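You operate a simulated robot arm through the tools that you are given. There is no shell and no other tool. Be economical: measure what you need, move in short steps, check, and stop when the job is done.

You are at the controls of a simulated robot arm. One attempt, no reset.

## Task
Try the red plug gauge in both nuts; the one it drops through goes in the orange tray.
Fine: the gauge goes back in its rack.

It is judged by the outcome, as a careful person would: the job done as asked, and still so three seconds after it is handed in. It fails if anything else is knocked over, pushed out of place, dropped, spilled or broken.

## Robot
A 6-joint arm with a two-finger parallel gripper, fixed in place. Base frame: the origin is at the foot of the arm, x ahead of it, y to its left, z up; the work surface is at about z = 950. Lengths are in mm, angles in degrees, forces in N, time in s.
With the tool pointing down near the work surface it reaches from about 220 to 620 mm from the base axis. Its first joint turns from -66.0 to 66.0 degrees. Payload 2.7 kg.
The tool frame sits at the grasp point between the pads (the TCP): z along the fingers, y along the line on which they close. The tips reach 23 mm beyond it. The gripper opens to 94 mm. The fingers are 38 mm wide and 10 mm thick; the gripper's body (54 by 96 mm) begins 39 mm behind the TCP.
Orientation is that of the tool frame in the base frame, as a unit quaternion [w, x, y, z]. With the fingers straight down and closing along the base's y, the tool's x points along the base's -x, its y along +y and its z along -z.

## Interface
- The arm moves only by the tool jog_arm. Its argument "commands" is a list of rows, each a list of 7 numbers: the shift along the tool's x, y, z in mm, then the turn, a rotation vector about the tool's x, y, z in degrees, then the gripper command, from -1 (shut) to 1 (fully open), values between in proportion. In form: [[tx, ty, tz, rx, ry, rz, fingers], ...]. A call has 1 to 10 rows; each row shifts and turns the commanded pose from where the row before left it, along the tool's axes as they then stand. Rows are played at 5 a second. More than 50 mm and 8.6 degrees between two rows, or a gripper value outside its range, and nothing of the call is played. A pose out of reach is approached as far as the arm can. The call stops where the force on the tool passes 70 N (or 10 N more than at its start, if that is more) or the arm is blocked; 0.2 s more then pass. Each finger travels about 45 mm/s and halts on what it meets, pressing with about 25 N; the grip force reading is that of the motor and also rises with nothing between the fingers. The clock runs only during rows and for 0.2 s after the last one: add rows that do not move to give the fingers time. It gives the time, the measured TCP pose, the force on the tool (base axes), the opening and the grip force at its end, in the units of the frame above (readings bear some noise), with the torque about the TCP (base axes, N m) and any sound that the robot's microphone picked up.
- Cameras (640 x 400 px; columns grow to the right, rows downward): "scene" is fixed at [52.8, -425, 1412.9]; the picture's right is [0.90, -0.44, 0.00], its down [-0.19, -0.39, -0.90] and it looks along [0.40, 0.81, -0.44] (base axes); focal length 318 px, centre (320, 200). "wrist" rides on the gripper at [86, 16, -74] in the tool frame; the picture's right is [-0.18, 0.98, 0.00], its down [-0.58, -0.11, -0.81] and it looks along [-0.79, -0.15, 0.59] (tool axes); focal length 243 px, centre (320, 200). There is no depth. A picture from a camera that has moved, and an enlarged one, comes with that camera's place and axes in the base frame and with its lens. The place of the scene camera against the robot may be out by one fixed shift of up to 18 mm in any direction.
- snapshot(camera): a new picture of that camera. It takes no simulated time.
- zoom(camera, box): a new picture of the part [left, top, right, bottom] of that camera's present view, enlarged. It takes no simulated time.
- job_done(): hands the job in; it is judged then, once.

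Go step by step. Nothing tells you positions but the pictures and the camera data: compare them with the known pose of the tool, close in by small moves and look again before you grip or let go. The budget is 120 turns and 84 pictures, counting those below and the enlarged ones. Unless the task says otherwise, let go and move clear before handing in, and close with one line.

The tools are called after "Request:" by a JSON object that holds its "api" and its "payload". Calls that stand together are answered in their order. jog_arm: Moves the arm, as the interface text tells. Its arguments: {"type":"object","properties":{"commands":{"type":"array"}},"required":["commands"]} The other tools are called the same way: snapshot (camera) takes a picture; zoom (camera, box) takes an enlarged picture of a part of a camera's view; job_done () hands the job in.

At the start:

```text
t: 0.0
ee_pos: [255.8, 225.5, 1290.4]
tool_rot: [0.0, 0.001, 1.0, 0.0]
force: [0.0, 0.0, 0.3]
wrist_torque: [-0.04, -0.01, -0.02]
width: 94.0
grip_force: 0.1
```

scene: 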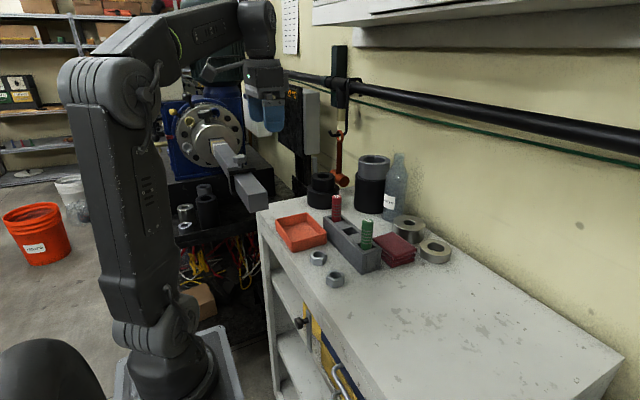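
wrist: 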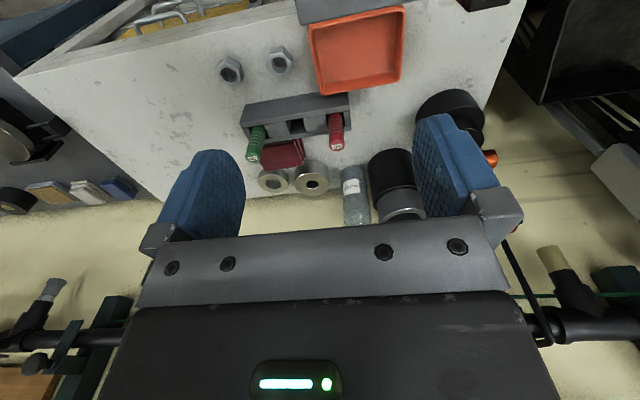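

I see two nuts at about (334,148) and (334,63), the orange tray, and the rack holding the red and green gauges. I'll look closer before moving.

Request:
{"api": "zoom", "payload": {"camera": "scene", "box": [250, 170, 460, 301]}}

Request:
{"api": "zoom", "payload": {"camera": "wrist", "box": [200, 0, 440, 150]}}

```text
3.05 times, centred on (355, 236) of scene
camera zoom: at [52.8, -425.0, 1412.9], right [0.9, -0.44, 0.0], down [-0.19, -0.39, -0.9], along [0.4, 0.81, -0.44], focal length 969 px, centre (213, 92)
```

zoom: 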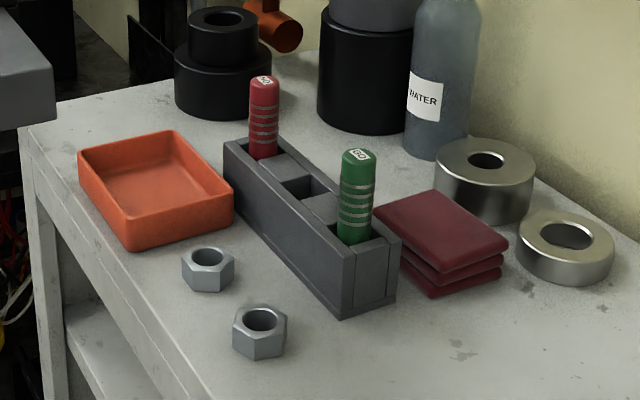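

```text
2.67 times, centred on (320, 75) of wrist
camera zoom: at [168.4, 239.4, 1364.0], right [0.18, 0.98, 0.0], down [0.58, -0.11, 0.81], along [0.79, -0.15, -0.59], focal length 647 px, centre (320, 533)
```

zoom: 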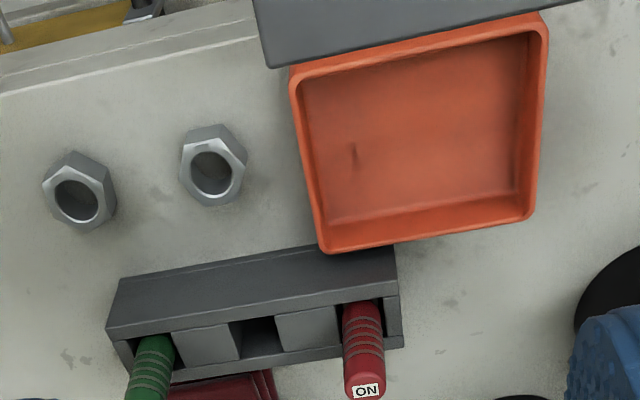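

The red gauge's top is at about (420,218,1072), with the rack top near z 995. I'll move above it with a moderate opening and look again.

Request:
{"api": "jog_arm", "payload": {"commands": [[-41, -2, 0, 0, 0, 0, 0.3], [-41, -2, 0, 0, 0, 0, 0.3], [-41, -2, 0, 0, 0, 0, 0.3], [-41, -1.5, 0, 0, 0, 0, 0.3], [0, 0, 40, 0, 0, 0, 0.3], [0, 0, 40, 0, 0, 0, 0.3], [0, 0, 40, 0, 0, 0, 0.3], [0, 0, 30, 0, 0, 0, 0.3], [0, 0, 0, 0, 0, 0, 0.3]]}}

Request:
{"api": "snapshot", "payload": {"camera": "wrist"}}

Request:
{"api": "zoom", "payload": {"camera": "scene", "box": [250, 150, 460, 281]}}

```text
t: 2.0
ee_pos: [416.8, 218.0, 1142.7]
tool_rot: [0.0, 0.0, 1.0, 0.0]
force: [0.2, -0.2, 0.0]
wrist_torque: [0.02, 0.03, -0.02]
width: 61.0
grip_force: 0.2
```

```text
79 pictures are left
camera wrist: at [331.6, 231.5, 1215.8], right [0.18, 0.98, 0.0], down [0.58, -0.11, 0.81], along [0.79, -0.15, -0.59], focal length 243 px, centre (320, 200)
```

wrist: 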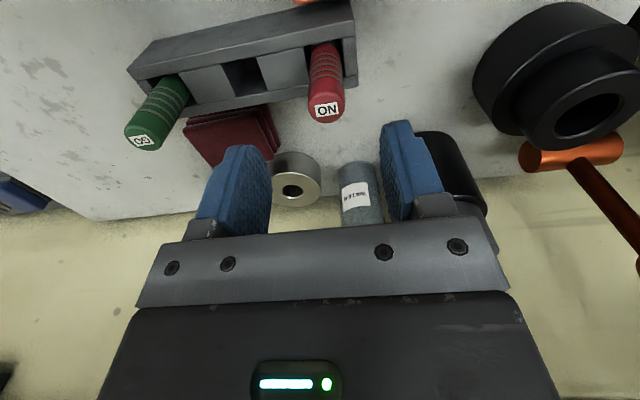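

```text
3.05 times, centred on (355, 216) of scene
camera zoom: at [52.8, -425.0, 1412.9], right [0.9, -0.44, 0.0], down [-0.19, -0.39, -0.9], along [0.4, 0.81, -0.44], focal length 969 px, centre (213, 153)
```

zoom: 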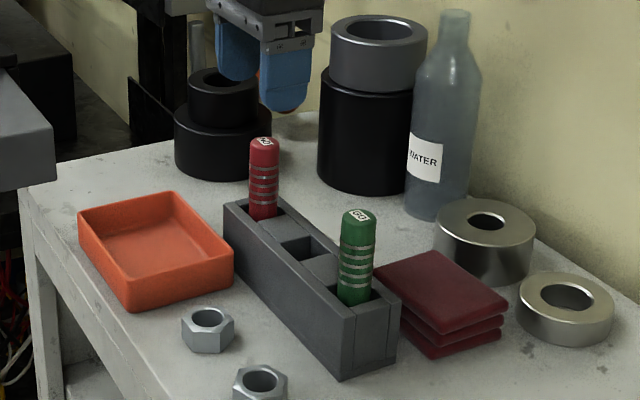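

The gauge top looks to be at about x 424, y 218. I'll lower until the tips are level with its top and check.

Request:
{"api": "jog_arm", "payload": {"commands": [[-8, 0, 0, 0, 0, 0, 0.3], [0, 0, 25, 0, 0, 0, 0.3], [0, 0, 25, 0, 0, 0, 0.3], [0, 0, 0, 0, 0, 0, 0.3]]}}

Request:
{"api": "snapshot", "payload": {"camera": "wrist"}}

Request:
{"api": "zoom", "payload": {"camera": "scene", "box": [290, 150, 410, 225]}}

```text
t: 3.0
ee_pos: [427.1, 216.4, 1089.7]
tool_rot: [0.0, 0.0, 1.0, 0.001]
force: [0.0, 0.9, 0.1]
wrist_torque: [-0.02, 0.01, 0.0]
width: 61.0
grip_force: 0.1
```

```text
77 pictures are left
camera wrist: at [340.8, 231.2, 1163.5], right [0.18, 0.98, 0.0], down [0.58, -0.11, 0.81], along [0.79, -0.15, -0.59], focal length 243 px, centre (320, 200)
```

wrist: 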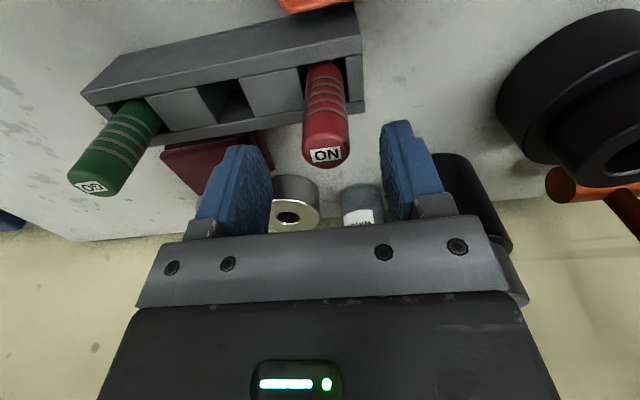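

```text
5.33 times, centred on (350, 188) of scene
camera zoom: at [52.8, -425.0, 1412.9], right [0.9, -0.44, 0.0], down [-0.19, -0.39, -0.9], along [0.4, 0.81, -0.44], focal length 1696 px, centre (160, 267)
```

zoom: 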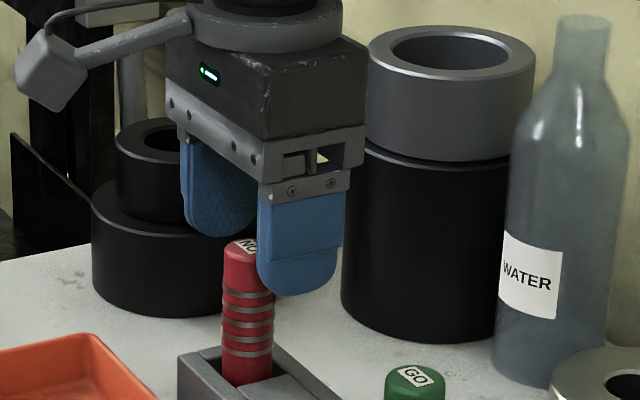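

Triangulation puts the gauge top at (424.6,218.3,1073). I'll adjust slightly and lower to grip height.

Request:
{"api": "jog_arm", "payload": {"commands": [[3, 2, 0, 0, 0, 0, 0.3], [0, 0, 20, 0, 0, 0, 0.3], [0, 0, 22, 0, 0, 0, 0.3], [0, 0, 0, 0, 0, 0, 0.3]]}}

Request:
{"api": "snapshot", "payload": {"camera": "wrist"}}

Request:
{"api": "zoom", "payload": {"camera": "scene", "box": [290, 150, 410, 225]}}

```text
t: 4.0
ee_pos: [424.6, 219.2, 1049.7]
tool_rot: [0.0, -0.001, 1.0, 0.0]
force: [-0.4, 0.8, 0.6]
wrist_torque: [0.0, -0.02, -0.04]
width: 61.2
grip_force: 0.0
```

```text
75 pictures are left
camera wrist: at [337.3, 234.0, 1123.0], right [0.18, 0.98, 0.0], down [0.58, -0.11, 0.81], along [0.79, -0.15, -0.59], focal length 243 px, centre (320, 200)
```

wrist: 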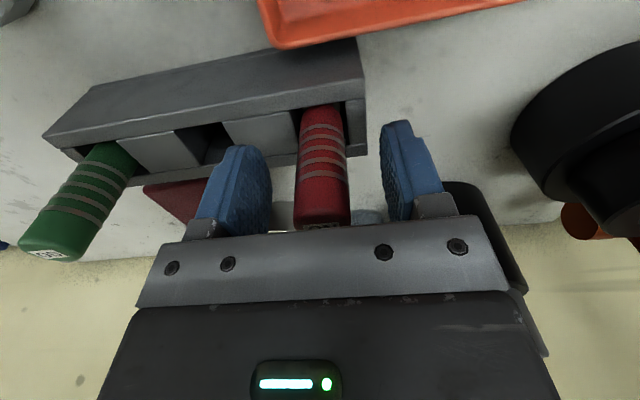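

```text
5.33 times, centred on (350, 188) of scene
camera zoom: at [52.8, -425.0, 1412.9], right [0.9, -0.44, 0.0], down [-0.19, -0.39, -0.9], along [0.4, 0.81, -0.44], focal length 1696 px, centre (160, 267)
```

zoom: 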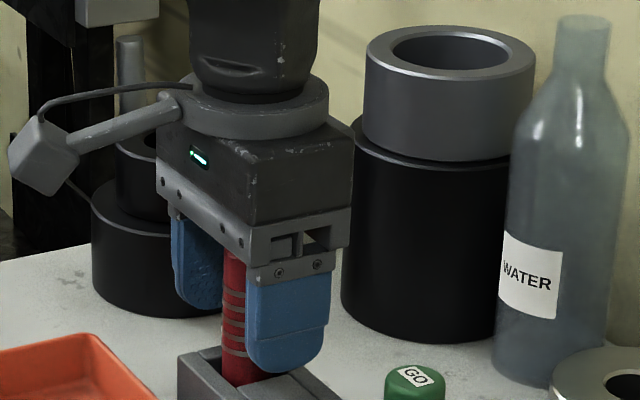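

The gauge stands centred between the pads, so I'll close on it.

Request:
{"api": "jog_arm", "payload": {"commands": [[1, 0, 0, 0, 0, 0, -1], [0, 0, 0, 0, 0, 0, -1], [0, 0, 0, 0, 0, 0, -1], [0, 0, 0, 0, 0, 0, -1], [0, 0, 0, 0, 0, 0, -1]]}}

```text
t: 5.2
ee_pos: [423.1, 219.6, 1049.9]
tool_rot: [0.001, 0.0, 1.0, -0.001]
force: [-0.3, 0.5, -0.5]
wrist_torque: [-0.09, -0.01, -0.03]
width: 24.3
grip_force: 24.9
```

It grips at 24.3 mm. Now I'll lift it straight up.

Request:
{"api": "jog_arm", "payload": {"commands": [[0, 0, -10, 0, 0, 0, -1], [0, 0, -20, 0, 0, 0, -1], [0, 0, -25, 0, 0, 0, -1], [0, 0, -25, 0, 0, 0, -1], [0, 0, 0, 0, 0, 0, -1]]}}

Request:
{"api": "snapshot", "payload": {"camera": "wrist"}}

Request:
{"api": "zoom", "payload": {"camera": "scene", "box": [290, 130, 410, 205]}}

```text
t: 6.4
ee_pos: [423.4, 217.9, 1128.9]
tool_rot: [0.0, 0.001, 1.0, 0.0]
force: [0.0, -0.1, -2.1]
wrist_torque: [-0.01, 0.0, -0.06]
width: 24.5
grip_force: 25.0
```

```text
73 pictures are left
camera wrist: at [336.7, 233.5, 1203.0], right [0.18, 0.98, 0.0], down [0.58, -0.11, 0.81], along [0.79, -0.15, -0.59], focal length 243 px, centre (320, 200)
```

wrist: 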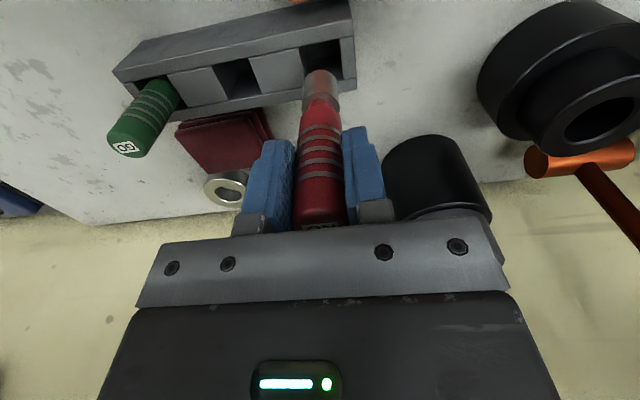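

```text
5.33 times, centred on (350, 168) of scene
camera zoom: at [52.9, -425.0, 1412.9], right [0.9, -0.44, 0.0], down [-0.19, -0.39, -0.9], along [0.4, 0.81, -0.44], focal length 1696 px, centre (160, 373)
```

zoom: 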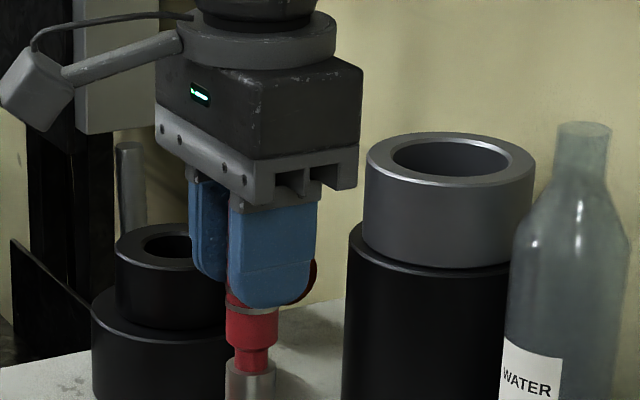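

Request:
{"api": "zoom", "payload": {"camera": "wrist", "box": [260, 50, 380, 125]}}

Request:
{"api": "zoom", "payload": {"camera": "scene", "box": [305, 180, 365, 217]}}

```text
5.33 times, centred on (320, 88) of wrist
camera zoom: at [336.7, 233.5, 1203.0], right [0.18, 0.98, 0.0], down [0.58, -0.11, 0.81], along [0.79, -0.15, -0.59], focal length 1294 px, centre (320, 800)
```

zoom: 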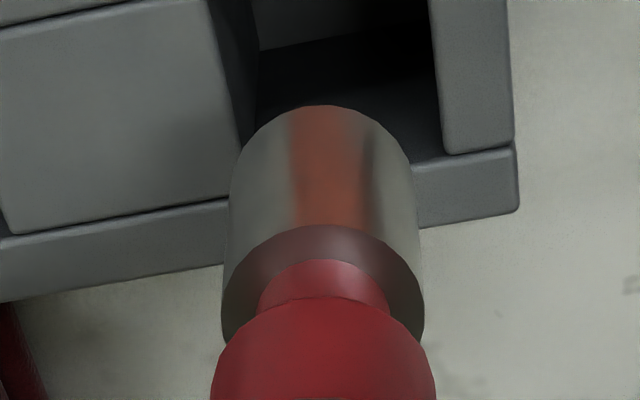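

```text
10.67 times, centred on (335, 198) of scene
camera zoom: at [52.9, -425.0, 1412.9], right [0.9, -0.44, 0.0], down [-0.19, -0.39, -0.9], along [0.4, 0.81, -0.44], focal length 3392 px, centre (160, 216)
```

zoom: 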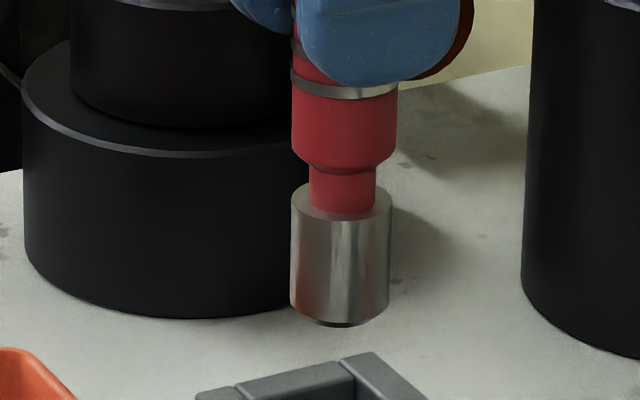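

I hold the gauge: its ground head is about 23 mm in diameter and 25 mm long, and its bottom sits about 95 mm below the TCP. I'll move x first, clear of the rack, then over the nearer nut (A, about (333,144)).

Request:
{"api": "jog_arm", "payload": {"commands": [[30, 0, 0, 0, 0, 0, -1], [30, 0, 0, 0, 0, 0, -1], [30, 0, 0, 0, 0, 0, -1], [0, -37, 0, 0, 0, 0, -1], [0, -37, 0, 0, 0, 0, -1], [0, 0, 20, 0, 0, 0, -1], [0, 0, 15, 0, 0, 0, -1], [0, 0, 0, 0, 0, 0, -1]]}}

Request:
{"api": "zoom", "payload": {"camera": "wrist", "box": [240, 20, 400, 120]}}

Request:
{"api": "zoom", "payload": {"camera": "scene", "box": [280, 220, 360, 270]}}

```text
t: 8.2
ee_pos: [331.8, 144.1, 1093.8]
tool_rot: [0.0, 0.001, 1.0, 0.0]
force: [-0.1, -0.3, -1.3]
wrist_torque: [0.0, 0.0, 0.0]
width: 24.4
grip_force: 24.9
```

```text
4.00 times, centred on (320, 70) of wrist
camera zoom: at [245.7, 158.6, 1166.9], right [0.18, 0.98, 0.0], down [0.58, -0.11, 0.81], along [0.79, -0.15, -0.59], focal length 970 px, centre (320, 720)
```

zoom: 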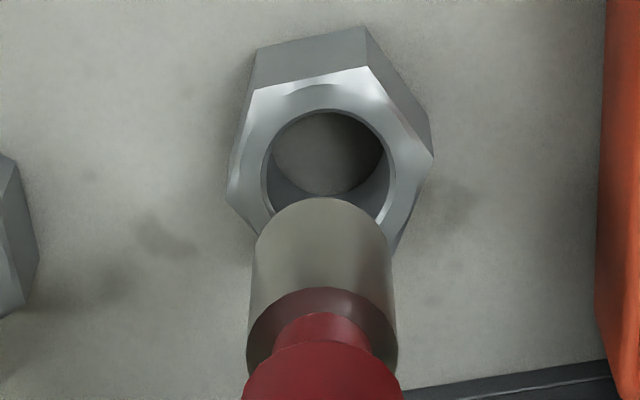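

```text
8.00 times, centred on (320, 245) of scene
camera zoom: at [52.9, -425.0, 1412.9], right [0.9, -0.44, 0.0], down [-0.19, -0.39, -0.9], along [0.4, 0.81, -0.44], focal length 2544 px, centre (320, -160)
```

zoom: 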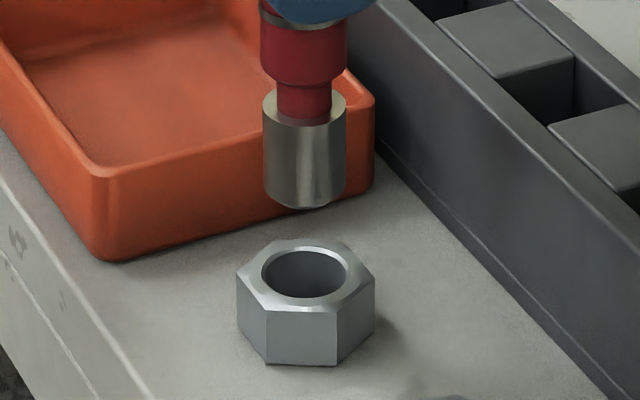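

Pin and nut A are nearly aligned, with the nut about (+0.9,+1.2) mm from the pin. I'll shift, lower to a few mm above the nut, and look again.

Request:
{"api": "jog_arm", "payload": {"commands": [[-0.9, 1.2, 0, 0, 0, 0, -1], [0, 0, 12, 0, 0, 0, -1], [0, 0, 10, 0, 0, 0, -1], [0, 0, 0, 0, 0, 0, -1]]}}

Request:
{"api": "zoom", "payload": {"camera": "wrist", "box": [240, 20, 400, 120]}}

Request:
{"api": "zoom", "payload": {"camera": "scene", "box": [280, 220, 360, 270]}}

```text
t: 9.2
ee_pos: [334.4, 146.1, 1070.6]
tool_rot: [0.0, 0.0, 1.0, 0.0]
force: [0.1, -1.2, -2.4]
wrist_torque: [-0.01, 0.03, -0.04]
width: 24.8
grip_force: 25.2
```

```text
4.00 times, centred on (320, 70) of wrist
camera zoom: at [247.7, 160.2, 1144.7], right [0.18, 0.98, 0.0], down [0.58, -0.11, 0.81], along [0.79, -0.15, -0.59], focal length 970 px, centre (320, 720)
```

zoom: 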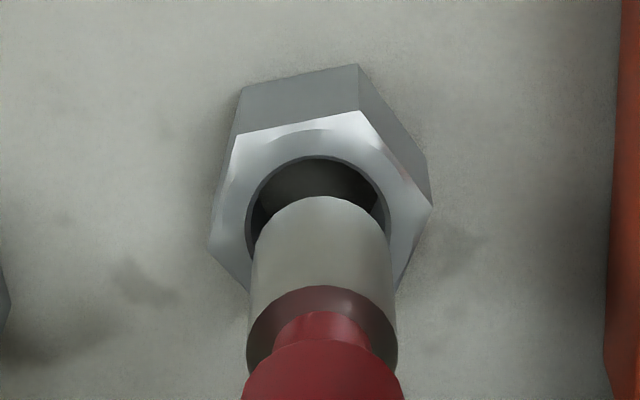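

```text
8.00 times, centred on (320, 245) of scene
camera zoom: at [52.9, -425.0, 1412.9], right [0.9, -0.44, 0.0], down [-0.19, -0.39, -0.9], along [0.4, 0.81, -0.44], focal length 2544 px, centre (320, -160)
```

zoom: 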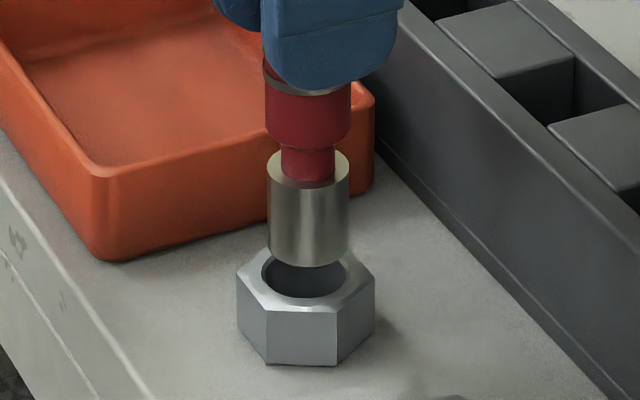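

The pin is now about (1.4,0.5) too far. I'll correct that, go 5 mm lower, and look again.

Request:
{"api": "jog_arm", "payload": {"commands": [[1.4, -0.5, 0, 0, 0, 0, -1], [0, 0, 5, 0, 0, 0, -1], [0, 0, 0, 0, 0, 0, -1]]}}

Request:
{"api": "zoom", "payload": {"camera": "wrist", "box": [260, 45, 380, 120]}}

Request:
{"api": "zoom", "payload": {"camera": "scene", "box": [294, 230, 342, 260]}}

```text
t: 10.0
ee_pos: [332.7, 144.3, 1064.6]
tool_rot: [-0.001, 0.0, 1.0, 0.0]
force: [0.4, -0.9, -2.2]
wrist_torque: [0.0, 0.01, -0.01]
width: 24.4
grip_force: 25.2
```

```text
5.33 times, centred on (320, 82) of wrist
camera zoom: at [246.3, 160.4, 1139.2], right [0.18, 0.98, 0.0], down [0.58, -0.11, 0.81], along [0.79, -0.15, -0.59], focal length 1294 px, centre (320, 827)
```

zoom: 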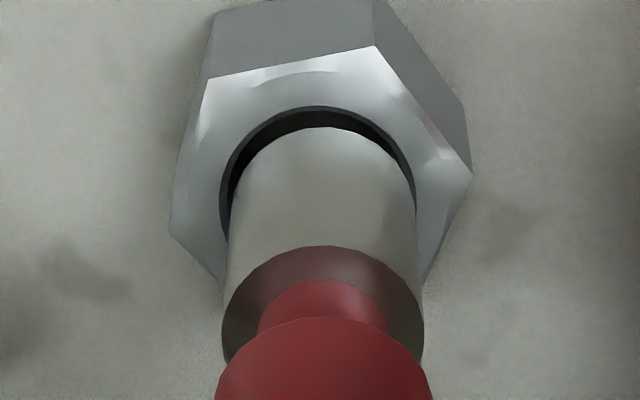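

```text
13.33 times, centred on (318, 245) of scene
camera zoom: at [52.9, -425.0, 1412.9], right [0.9, -0.44, 0.0], down [-0.19, -0.39, -0.9], along [0.4, 0.81, -0.44], focal length 4240 px, centre (347, -400)
```

zoom: 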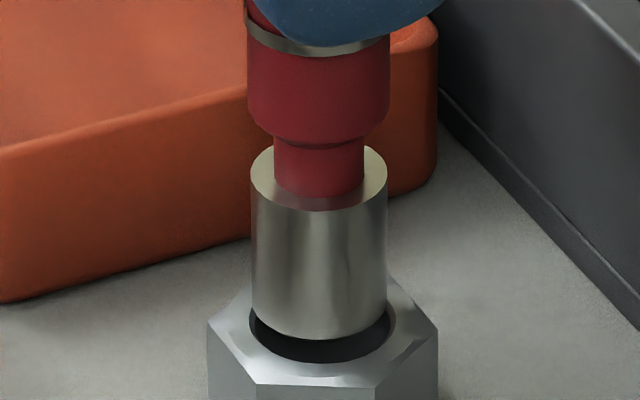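

Only about half a millimetre remains. I'll correct it and lower gently, watching the force.

Request:
{"api": "jog_arm", "payload": {"commands": [[-0.25, -0.5, 0, 0, 0, 0, -1], [0, 0, 2, 0, 0, 0, -1], [0, 0, 2, 0, 0, 0, -1], [0, 0, 0, 0, 0, 0, -1]]}}

Request:
{"api": "zoom", "payload": {"camera": "wrist", "box": [260, 45, 380, 120]}}

Request:
{"api": "zoom", "payload": {"camera": "scene", "box": [294, 235, 342, 265]}}

```text
t: 11.0
ee_pos: [333.3, 145.3, 1062.1]
tool_rot: [0.0, 0.001, 1.0, 0.001]
force: [0.1, 1.1, -2.3]
wrist_torque: [0.0, -0.01, -0.03]
width: 24.8
grip_force: 24.8
```

```text
5.33 times, centred on (320, 82) of wrist
camera zoom: at [246.4, 160.0, 1135.9], right [0.18, 0.98, 0.0], down [0.58, -0.11, 0.81], along [0.79, -0.15, -0.59], focal length 1294 px, centre (320, 827)
```

zoom: 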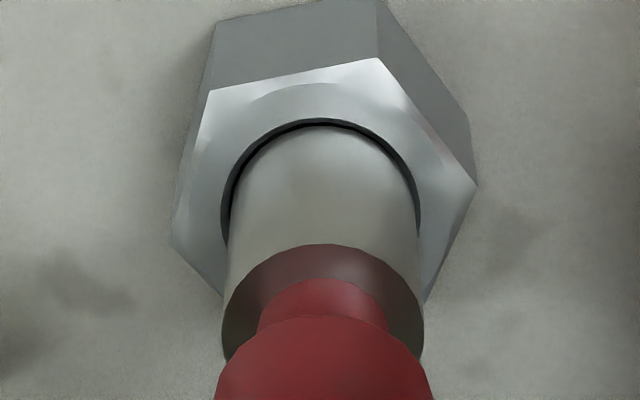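

```text
13.33 times, centred on (318, 250) of scene
camera zoom: at [52.9, -425.0, 1412.9], right [0.9, -0.44, 0.0], down [-0.19, -0.39, -0.9], along [0.4, 0.81, -0.44], focal length 4240 px, centre (347, -467)
```

zoom: 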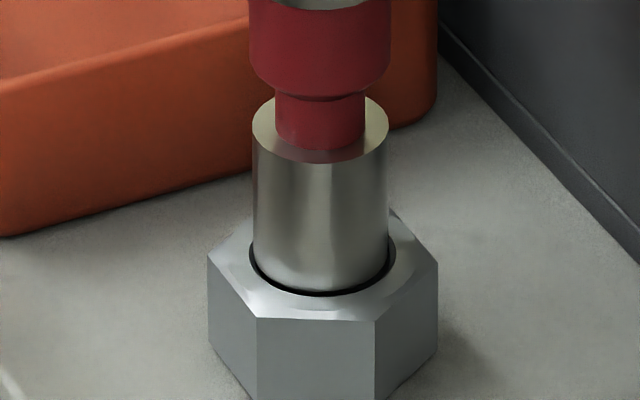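

It is well aligned at the chamfer, so I'll press on gently.

Request:
{"api": "jog_arm", "payload": {"commands": [[0, 0, 1.5, 0, 0, 0, -1], [0, 0, 1.5, 0, 0, 0, -1], [0, 0, 0, 0, 0, 0, -1]]}}

Request:
{"api": "zoom", "payload": {"camera": "scene", "box": [294, 235, 342, 265]}}

```text
t: 11.8
ee_pos: [333.6, 144.4, 1059.0]
tool_rot: [0.002, 0.0, 1.0, 0.001]
force: [-2.5, -2.1, 15.5]
wrist_torque: [0.13, 0.11, 0.02]
width: 24.4
grip_force: 25.4
```

```text
13.33 times, centred on (318, 250) of scene
camera zoom: at [52.6, -425.1, 1412.9], right [0.9, -0.44, 0.0], down [-0.19, -0.39, -0.9], along [0.4, 0.81, -0.44], focal length 4240 px, centre (347, -467)
```

zoom: 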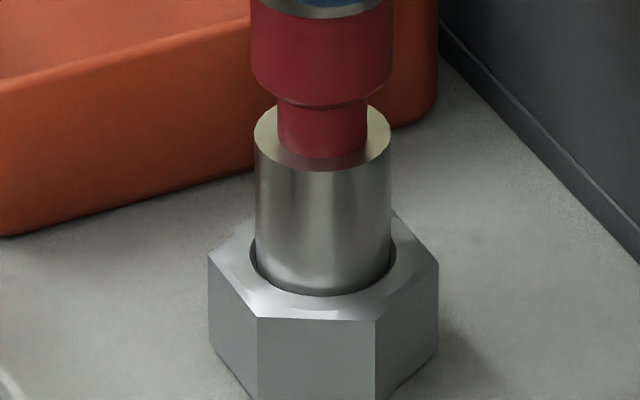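

I have contact at 15 N, with lateral force pointing to -x,-y. I'll shift slightly that way to let it centre, then press again.

Request:
{"api": "jog_arm", "payload": {"commands": [[0, 0, -1, 0, 0, 0, -1], [0.5, -0.5, 0, 0, 0, 0, -1], [0, 0, 1, 0, 0, 0, -1], [0, 0, 0.5, 0, 0, 0, -1], [0, 0, 0, 0, 0, 0, -1]]}}

Request:
{"api": "zoom", "payload": {"camera": "wrist", "box": [260, 45, 380, 120]}}

Request:
{"api": "zoom", "payload": {"camera": "scene", "box": [294, 235, 342, 265]}}

```text
t: 13.0
ee_pos: [333.1, 144.8, 1058.8]
tool_rot: [0.001, 0.0, 1.0, 0.001]
force: [-1.9, 1.3, 17.5]
wrist_torque: [-0.15, 0.12, -0.01]
width: 24.7
grip_force: 24.8
```

```text
5.33 times, centred on (320, 82) of wrist
camera zoom: at [246.4, 159.8, 1133.2], right [0.18, 0.98, 0.0], down [0.58, -0.11, 0.81], along [0.79, -0.15, -0.59], focal length 1294 px, centre (320, 827)
```

zoom: 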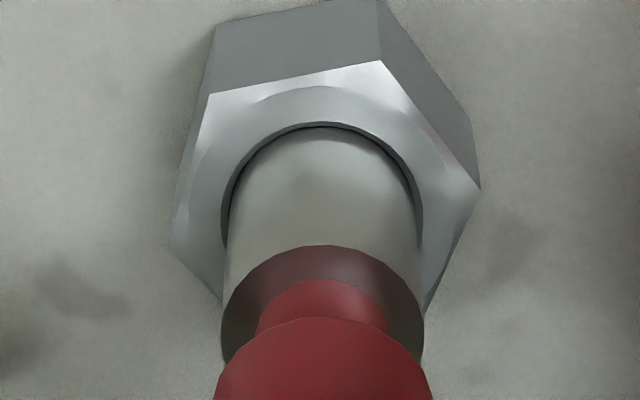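

```text
13.33 times, centred on (318, 250) of scene
camera zoom: at [52.6, -425.0, 1412.9], right [0.9, -0.44, 0.0], down [-0.19, -0.39, -0.9], along [0.4, 0.81, -0.44], focal length 4240 px, centre (347, -467)
```

zoom: 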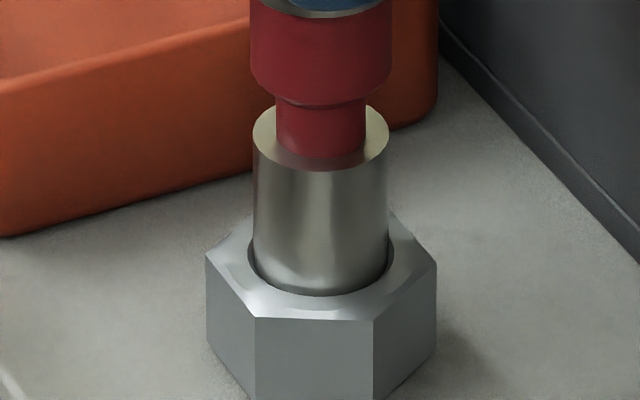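

It doesn't enter nut A despite self-centring in the chamfer. I'll lift and try nut B for comparison.

Request:
{"api": "jog_arm", "payload": {"commands": [[0, 0, -5, 0, 0, 0, -1], [0, 0, -20, 0, 0, 0, -1], [0, 0, -10, 0, 0, 0, -1], [-1, -43, 0, 0, 0, 0, -1], [-1, -43, 0, 0, 0, 0, -1], [0, 0, 10, 0, 0, 0, -1], [0, 0, 0, 0, 0, 0, -1]]}}

Request:
{"api": "zoom", "payload": {"camera": "wrist", "box": [240, 20, 400, 120]}}

Request:
{"api": "zoom", "payload": {"camera": "scene", "box": [290, 230, 386, 290]}}

```text
t: 14.6
ee_pos: [334.0, 56.6, 1083.4]
tool_rot: [0.0, 0.0, 1.0, 0.0]
force: [0.0, 0.2, -2.8]
wrist_torque: [0.0, 0.0, -0.01]
width: 24.2
grip_force: 25.0
```

```text
4.00 times, centred on (320, 70) of wrist
camera zoom: at [247.7, 71.9, 1157.0], right [0.18, 0.98, 0.0], down [0.58, -0.11, 0.81], along [0.79, -0.15, -0.59], focal length 970 px, centre (320, 720)
```

zoom: 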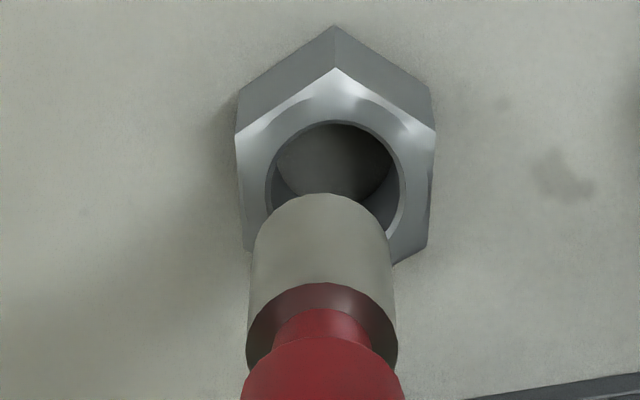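

```text
6.67 times, centred on (338, 260) of scene
camera zoom: at [52.9, -425.0, 1412.9], right [0.9, -0.44, 0.0], down [-0.19, -0.39, -0.9], along [0.4, 0.81, -0.44], focal length 2120 px, centre (200, -200)
```

zoom: 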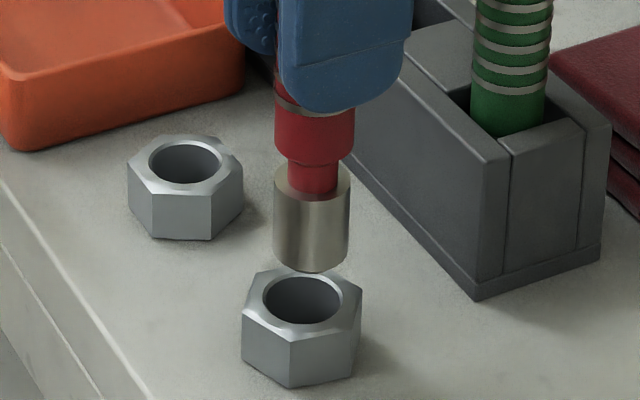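

Nut B is about (-1.8,+3.0) from the pin. I'll correct and lower to just above it.

Request:
{"api": "jog_arm", "payload": {"commands": [[1.8, 3, 0, 0, 0, 0, -1], [0, 0, 9, 0, 0, 0, -1], [0, 0, 8, 0, 0, 0, -1], [0, 0, 0, 0, 0, 0, -1]]}}

Request:
{"api": "zoom", "payload": {"camera": "wrist", "box": [260, 45, 380, 120]}}

Request:
{"api": "zoom", "payload": {"camera": "scene", "box": [311, 254, 359, 284]}}

```text
t: 15.6
ee_pos: [332.8, 61.9, 1066.5]
tool_rot: [0.0, -0.001, 1.0, 0.0]
force: [-0.2, 0.1, -2.4]
wrist_torque: [-0.01, -0.03, 0.03]
width: 24.5
grip_force: 24.6
```

```text
5.33 times, centred on (320, 82) of wrist
camera zoom: at [245.9, 76.6, 1140.1], right [0.18, 0.98, 0.0], down [0.58, -0.11, 0.81], along [0.79, -0.15, -0.59], focal length 1294 px, centre (320, 827)
```

zoom: 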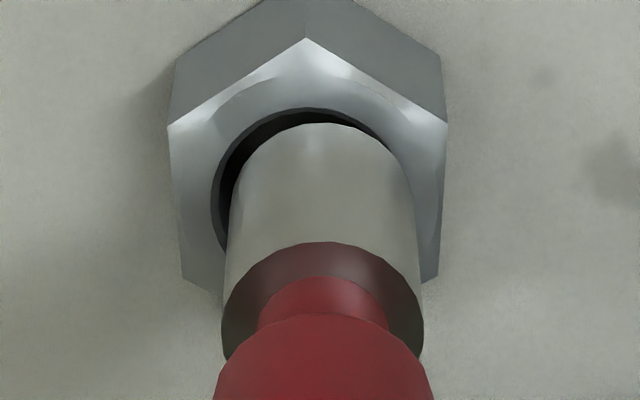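

```text
13.33 times, centred on (335, 269) of scene
camera zoom: at [52.9, -425.0, 1412.9], right [0.9, -0.44, 0.0], down [-0.19, -0.39, -0.9], along [0.4, 0.81, -0.44], focal length 4240 px, centre (120, -720)
```

zoom: 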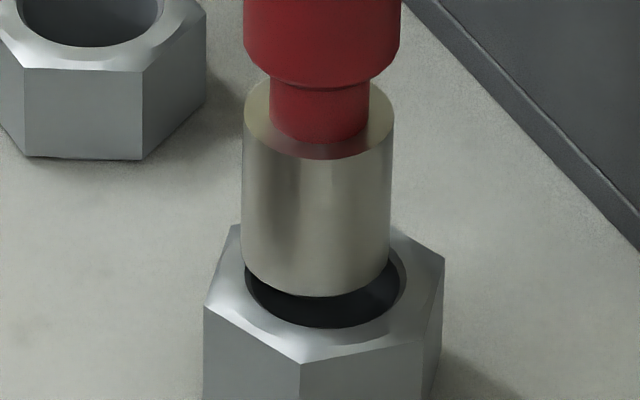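

I'll correct by (+0.8,-1.5) and lower 3 mm.

Request:
{"api": "jog_arm", "payload": {"commands": [[-0.8, -1.5, 0, 0, 0, 0, -1], [0, 0, 3, 0, 0, 0, -1], [0, 0, 0, 0, 0, 0, -1]]}}

Request:
{"api": "zoom", "payload": {"camera": "wrist", "box": [260, 45, 380, 120]}}

Request:
{"api": "zoom", "payload": {"camera": "scene", "box": [311, 257, 359, 287]}}

```text
t: 16.4
ee_pos: [333.1, 59.9, 1063.9]
tool_rot: [0.0, 0.0, 1.0, 0.0]
force: [0.1, 0.9, -2.8]
wrist_torque: [-0.05, -0.01, 0.03]
width: 24.6
grip_force: 25.5
```

```text
5.33 times, centred on (320, 82) of wrist
camera zoom: at [247.0, 75.2, 1137.4], right [0.18, 0.98, 0.0], down [0.58, -0.11, 0.81], along [0.79, -0.15, -0.59], focal length 1294 px, centre (320, 827)
```

zoom: 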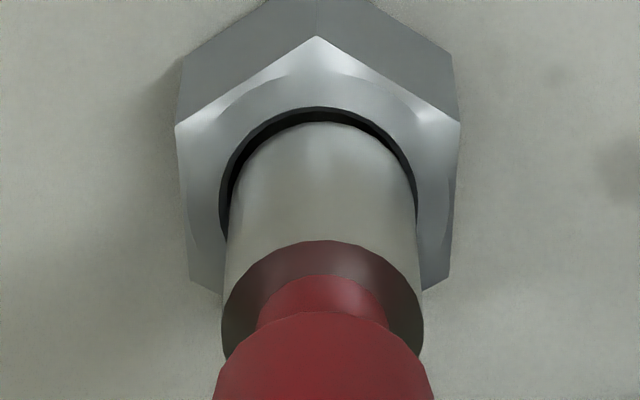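

```text
13.33 times, centred on (335, 272) of scene
camera zoom: at [52.9, -425.0, 1412.9], right [0.9, -0.44, 0.0], down [-0.19, -0.39, -0.9], along [0.4, 0.81, -0.44], focal length 4240 px, centre (120, -760)
```

zoom: 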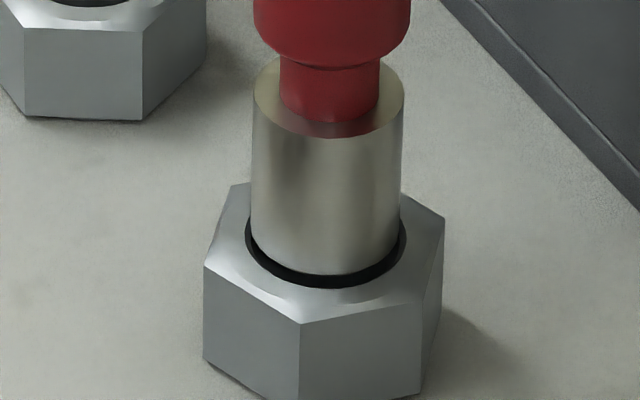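

It is nearly centred. I'll make a tiny correction and lower gently.

Request:
{"api": "jog_arm", "payload": {"commands": [[0.1, -0.3, 0, 0, 0, 0, -1], [0, 0, 2, 0, 0, 0, -1], [0, 0, 1.5, 0, 0, 0, -1], [0, 0, 1.5, 0, 0, 0, -1], [0, 0, 0, 0, 0, 0, -1]]}}

Request:
{"api": "zoom", "payload": {"camera": "wrist", "box": [260, 45, 380, 120]}}

Request:
{"api": "zoom", "payload": {"camera": "scene", "box": [311, 257, 359, 287]}}

```text
t: 17.6
ee_pos: [332.9, 58.9, 1058.3]
tool_rot: [0.0, 0.001, 1.0, 0.0]
force: [-0.3, 0.1, -2.4]
wrist_torque: [0.0, 0.03, 0.01]
width: 24.4
grip_force: 25.2
```

```text
5.33 times, centred on (320, 82) of wrist
camera zoom: at [246.9, 74.3, 1132.1], right [0.18, 0.98, 0.0], down [0.58, -0.11, 0.81], along [0.79, -0.15, -0.59], focal length 1294 px, centre (320, 827)
```

zoom: 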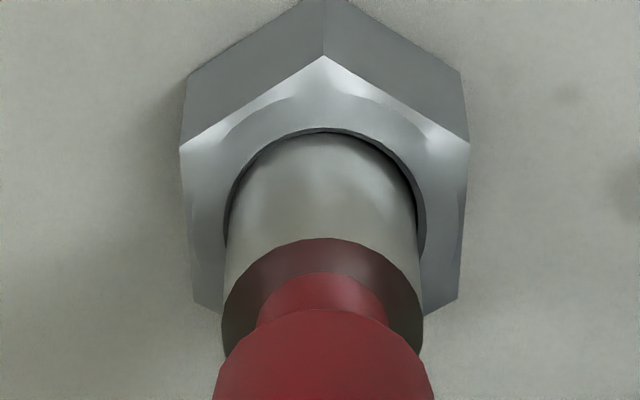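

```text
13.33 times, centred on (335, 272) of scene
camera zoom: at [52.9, -425.0, 1412.9], right [0.9, -0.44, 0.0], down [-0.19, -0.39, -0.9], along [0.4, 0.81, -0.44], focal length 4240 px, centre (120, -760)
```

zoom: 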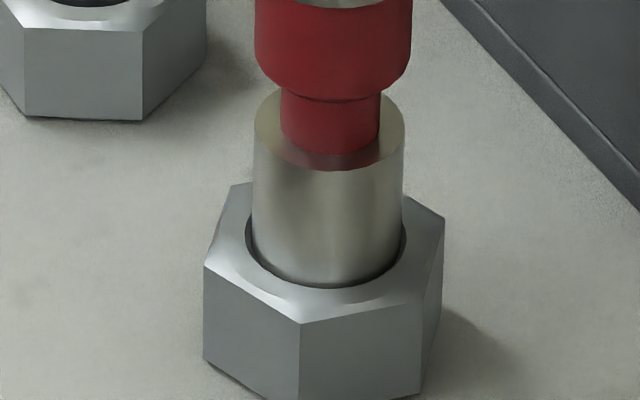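

There's no contact yet at this depth. I'll continue with small steps.

Request:
{"api": "jog_arm", "payload": {"commands": [[0.1, 0.3, 0, 0, 0, 0, -1], [0, 0, 1.5, 0, 0, 0, -1], [0, 0, 1.5, 0, 0, 0, -1], [0, 0, 0, 0, 0, 0, -1]]}}

Request:
{"api": "zoom", "payload": {"camera": "scene", "box": [311, 257, 359, 287]}}

```text
t: 18.6
ee_pos: [333.7, 59.1, 1056.2]
tool_rot: [0.0, 0.0, 1.0, 0.0]
force: [0.2, 0.1, -2.2]
wrist_torque: [0.01, -0.02, 0.01]
width: 24.4
grip_force: 24.9
```

```text
13.33 times, centred on (335, 272) of scene
camera zoom: at [52.9, -425.0, 1412.9], right [0.9, -0.44, 0.0], down [-0.19, -0.39, -0.9], along [0.4, 0.81, -0.44], focal length 4240 px, centre (120, -760)
```

zoom: 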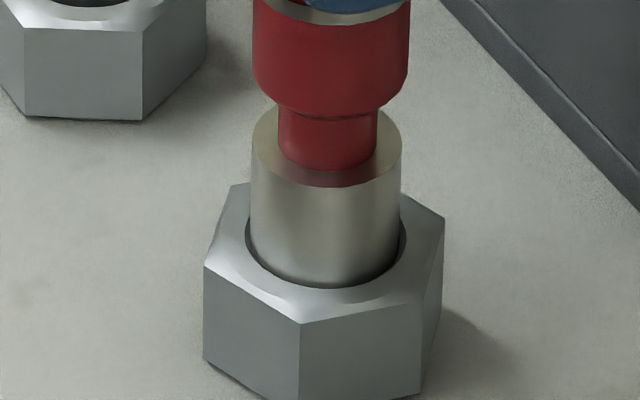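

The gauge is sliding into nut B freely. I'll continue towards full depth.

Request:
{"api": "jog_arm", "payload": {"commands": [[0, 0, 2, 0, 0, 0, -1], [0, 0, 2, 0, 0, 0, -1], [0, 0, 2, 0, 0, 0, -1], [0, 0, 1.5, 0, 0, 0, -1], [0, 0, 0, 0, 0, 0, -1]]}}

Request:
{"api": "zoom", "payload": {"camera": "scene", "box": [311, 257, 359, 287]}}

Request:
{"api": "zoom", "payload": {"camera": "wrist", "box": [260, 45, 380, 120]}}

```text
t: 19.8
ee_pos: [333.5, 60.5, 1046.8]
tool_rot: [-0.001, 0.0, 1.0, 0.0]
force: [0.0, -1.0, -1.7]
wrist_torque: [0.0, -0.01, 0.02]
width: 24.3
grip_force: 25.2
```

```text
13.33 times, centred on (335, 272) of scene
camera zoom: at [52.9, -425.0, 1412.9], right [0.9, -0.44, 0.0], down [-0.19, -0.39, -0.9], along [0.4, 0.81, -0.44], focal length 4240 px, centre (120, -760)
```

zoom: 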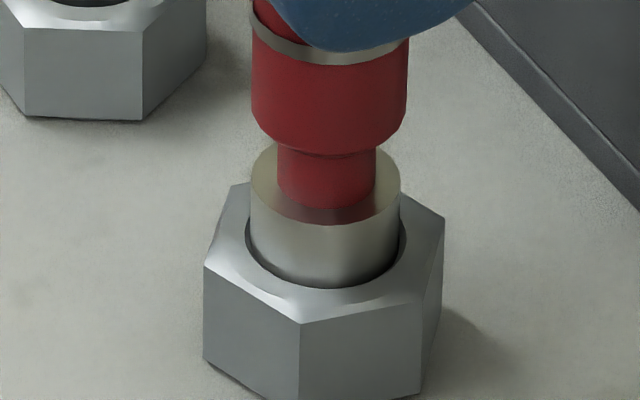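

```text
5.33 times, centred on (320, 82) of wrist
camera zoom: at [246.7, 74.9, 1121.8], right [0.18, 0.98, 0.0], down [0.58, -0.11, 0.81], along [0.79, -0.15, -0.59], focal length 1294 px, centre (320, 827)
```

zoom: 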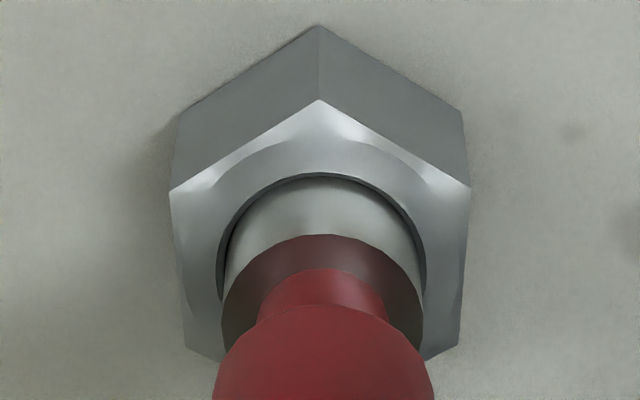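

Nut B accepts the gauge freely while nut A blocked it, so B goes in the tray. Now the gauge goes back exactly the way it came, hovering above its rack slot first.

Request:
{"api": "jog_arm", "payload": {"commands": [[0, 0, -15, 0, 0, 0, -1], [0, 0, -30, 0, 0, 0, -1], [0, 0, -35, 0, 0, 0, -1], [0, 39.7, 0, 0, 0, 0, -1], [0, 39.7, 0, 0, 0, 0, -1], [0, 39.7, 0, 0, 0, 0, -1], [0, 39.7, 0, 0, 0, 0, -1], [-45, 0, 0, 0, 0, 0, -1], [-45, 0, 0, 0, 0, 0, -1], [0, 0, 0, 0, 0, 0, -1]]}}

Request:
{"api": "zoom", "payload": {"camera": "wrist", "box": [260, 50, 380, 125]}}

Request:
{"api": "zoom", "payload": {"camera": "scene", "box": [300, 175, 380, 225]}}

```text
t: 22.0
ee_pos: [424.7, 220.6, 1127.9]
tool_rot: [0.0, 0.0, 1.0, 0.0]
force: [-0.4, -0.2, -2.1]
wrist_torque: [0.0, -0.01, -0.02]
width: 24.5
grip_force: 25.2
```

```text
5.33 times, centred on (320, 88) of wrist
camera zoom: at [338.5, 236.0, 1201.5], right [0.18, 0.98, 0.0], down [0.58, -0.11, 0.81], along [0.79, -0.15, -0.59], focal length 1294 px, centre (320, 800)
```

zoom: 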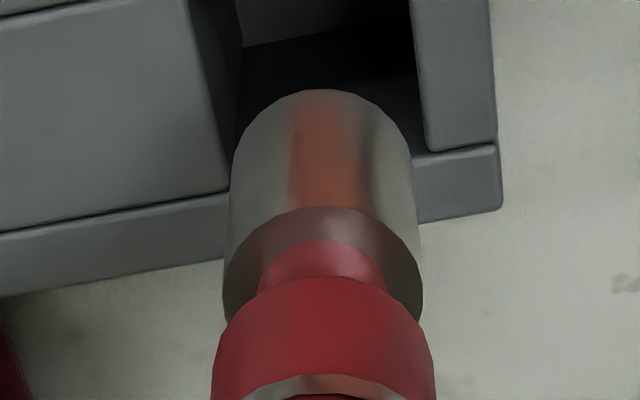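

```text
8.00 times, centred on (340, 200) of scene
camera zoom: at [52.9, -425.0, 1412.9], right [0.9, -0.44, 0.0], down [-0.19, -0.39, -0.9], along [0.4, 0.81, -0.44], focal length 2544 px, centre (160, 200)
```

zoom: 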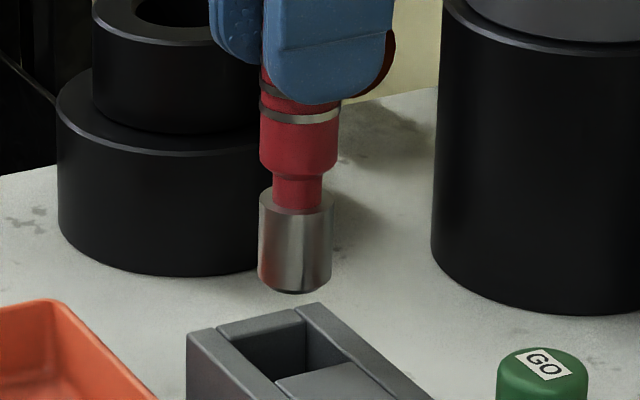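

The gauge slipped about 4 mm lower in the grip, and the pin is about 2 mm too far in +y for the slot. I'll correct and lower to just above the rack.

Request:
{"api": "jog_arm", "payload": {"commands": [[0.8, -2.2, 0, 0, 0, 0, -1], [0, 0, 15, 0, 0, 0, -1], [0, 0, 11, 0, 0, 0, -1], [0, 0, 0, 0, 0, 0, -1]]}}

Request:
{"api": "zoom", "payload": {"camera": "wrist", "box": [240, 40, 400, 140]}}

Request:
{"api": "zoom", "payload": {"camera": "scene", "box": [305, 195, 369, 235]}}

```text
t: 23.0
ee_pos: [421.3, 217.6, 1103.6]
tool_rot: [0.0, 0.0, 1.0, 0.0]
force: [0.0, 0.5, -2.5]
wrist_torque: [-0.02, 0.0, -0.01]
width: 24.4
grip_force: 25.1
```

```text
4.00 times, centred on (320, 90) of wrist
camera zoom: at [336.3, 232.1, 1176.7], right [0.18, 0.98, 0.0], down [0.58, -0.11, 0.81], along [0.79, -0.15, -0.59], focal length 970 px, centre (320, 640)
```

zoom: 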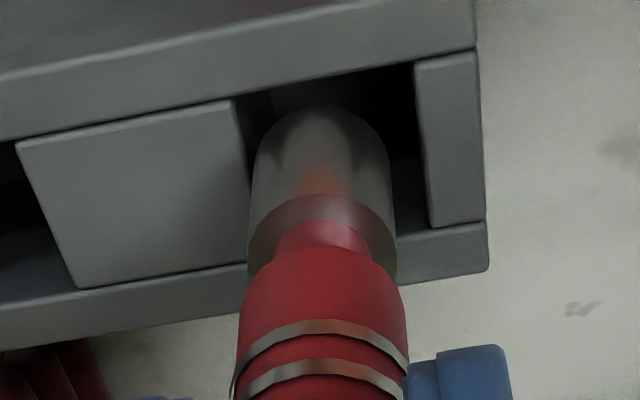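

```text
10.00 times, centred on (337, 215) of scene
camera zoom: at [52.9, -425.0, 1412.9], right [0.9, -0.44, 0.0], down [-0.19, -0.39, -0.9], along [0.4, 0.81, -0.44], focal length 3180 px, centre (150, 50)
```

zoom: 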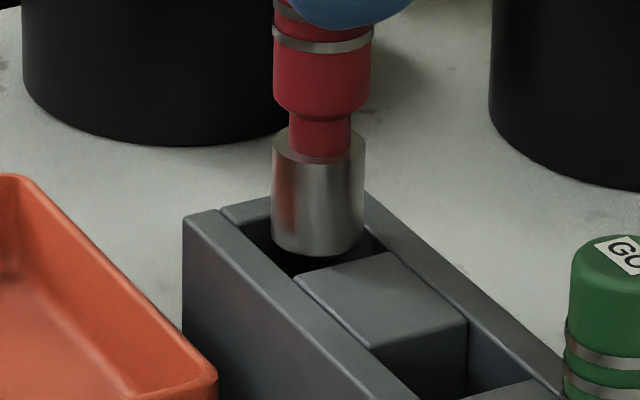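

The pin lines up with the slot, with clearance on all sides. I'll nudge +1 mm in y and lower carefully.

Request:
{"api": "jog_arm", "payload": {"commands": [[0, 1, 0, 0, 0, 0, -1], [0, 0, 4, 0, 0, 0, -1], [0, 0, 4, 0, 0, 0, -1], [0, 0, 0, 0, 0, 0, -1]]}}

Request:
{"api": "zoom", "payload": {"camera": "wrist", "box": [240, 40, 400, 140]}}

Request:
{"api": "zoom", "payload": {"camera": "scene", "box": [305, 195, 369, 235]}}

```text
t: 24.0
ee_pos: [423.2, 218.4, 1093.9]
tool_rot: [0.001, 0.0, 1.0, 0.0]
force: [-0.3, 0.5, -2.0]
wrist_torque: [0.0, 0.0, 0.02]
width: 24.6
grip_force: 24.9
```

```text
4.00 times, centred on (320, 90) of wrist
camera zoom: at [336.1, 233.2, 1167.6], right [0.18, 0.98, 0.0], down [0.58, -0.11, 0.81], along [0.79, -0.15, -0.59], focal length 970 px, centre (320, 640)
```

zoom: 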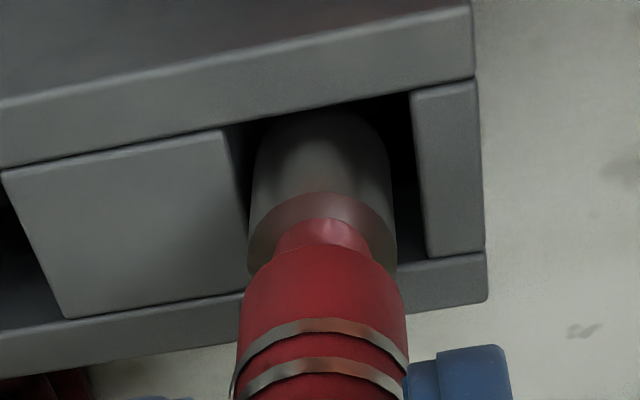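

```text
10.00 times, centred on (337, 215) of scene
camera zoom: at [52.9, -425.0, 1412.9], right [0.9, -0.44, 0.0], down [-0.19, -0.39, -0.9], along [0.4, 0.81, -0.44], focal length 3180 px, centre (150, 50)
```

zoom: 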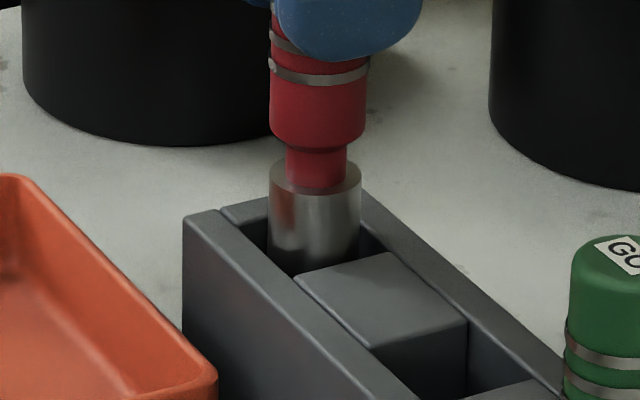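

The head is entering the slot freely, so I'll keep going down.

Request:
{"api": "jog_arm", "payload": {"commands": [[0, 0, 4, 0, 0, 0, -1], [0, 0, 4, 0, 0, 0, -1], [0, 0, 4, 0, 0, 0, -1], [0, 0, 4, 0, 0, 0, -1], [0, 0, 0, 0, 0, 0, -1]]}}

Request:
{"api": "zoom", "payload": {"camera": "scene", "box": [305, 185, 369, 225]}}

Request:
{"api": "zoom", "payload": {"camera": "wrist", "box": [240, 40, 400, 140]}}

```text
t: 25.2
ee_pos: [421.9, 217.7, 1077.3]
tool_rot: [0.0, 0.0, 1.0, 0.0]
force: [0.4, -0.3, -2.5]
wrist_torque: [0.02, 0.02, -0.02]
width: 24.8
grip_force: 25.1
```

```text
10.00 times, centred on (337, 205) of scene
camera zoom: at [52.9, -425.0, 1412.9], right [0.9, -0.44, 0.0], down [-0.19, -0.39, -0.9], along [0.4, 0.81, -0.44], focal length 3180 px, centre (150, 150)
```

zoom: 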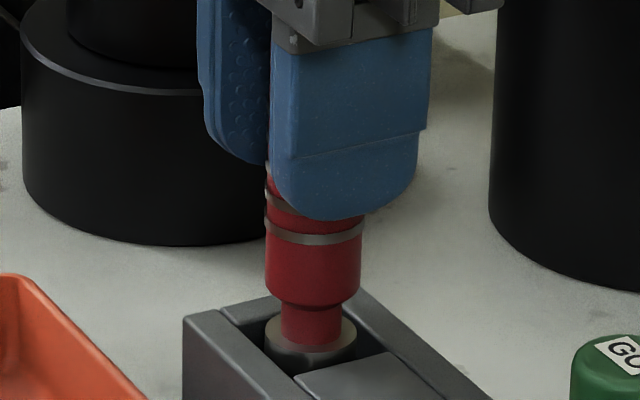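

```text
4.00 times, centred on (320, 90) of wrist
camera zoom: at [335.0, 232.9, 1151.6], right [0.18, 0.98, 0.0], down [0.58, -0.11, 0.81], along [0.79, -0.15, -0.59], focal length 970 px, centre (320, 640)
```

zoom: 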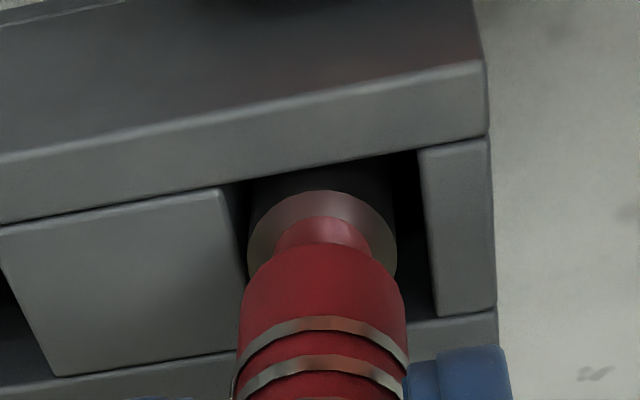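

It's seating well. I'll go down further and then feel for the floor.

Request:
{"api": "jog_arm", "payload": {"commands": [[0, 0, 5, 0, 0, 0, -1], [0, 0, 5, 0, 0, 0, -1], [0, 0, 5, 0, 0, 0, -1], [0, 0, 2, 0, 0, 0, -1], [0, 0, 0, 0, 0, 0, -1]]}}

```text
t: 26.4
ee_pos: [421.8, 217.5, 1061.4]
tool_rot: [0.0, 0.0, 1.0, -0.001]
force: [0.6, 0.4, -1.7]
wrist_torque: [0.0, 0.04, -0.01]
width: 24.3
grip_force: 24.7
```

Request:
{"api": "jog_arm", "payload": {"commands": [[0, 0, 2, 0, 0, 0, -1], [0, 0, 1.5, 0, 0, 0, -1], [0, 0, 1, 0, 0, 0, -1], [0, 0, 0, 0, 0, 0, -1]]}}

Request:
{"api": "zoom", "payload": {"camera": "scene", "box": [305, 185, 369, 225]}}

```text
t: 27.4
ee_pos: [422.8, 217.5, 1057.3]
tool_rot: [0.0, 0.0, 1.0, -0.001]
force: [-1.0, -0.9, -2.7]
wrist_torque: [-0.01, 0.0, 0.01]
width: 24.5
grip_force: 25.3
```

```text
10.00 times, centred on (337, 205) of scene
camera zoom: at [52.9, -425.0, 1412.9], right [0.9, -0.44, 0.0], down [-0.19, -0.39, -0.9], along [0.4, 0.81, -0.44], focal length 3180 px, centre (150, 150)
```

zoom: 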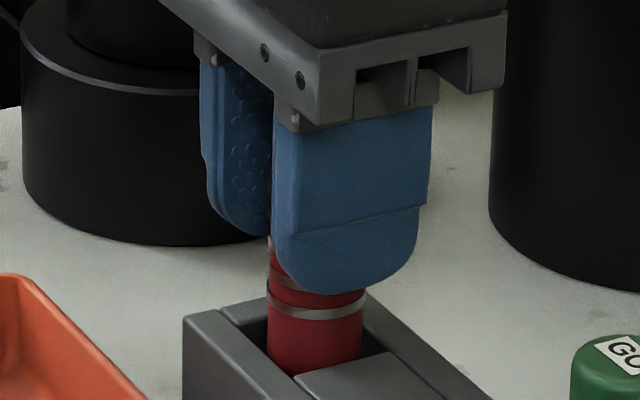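

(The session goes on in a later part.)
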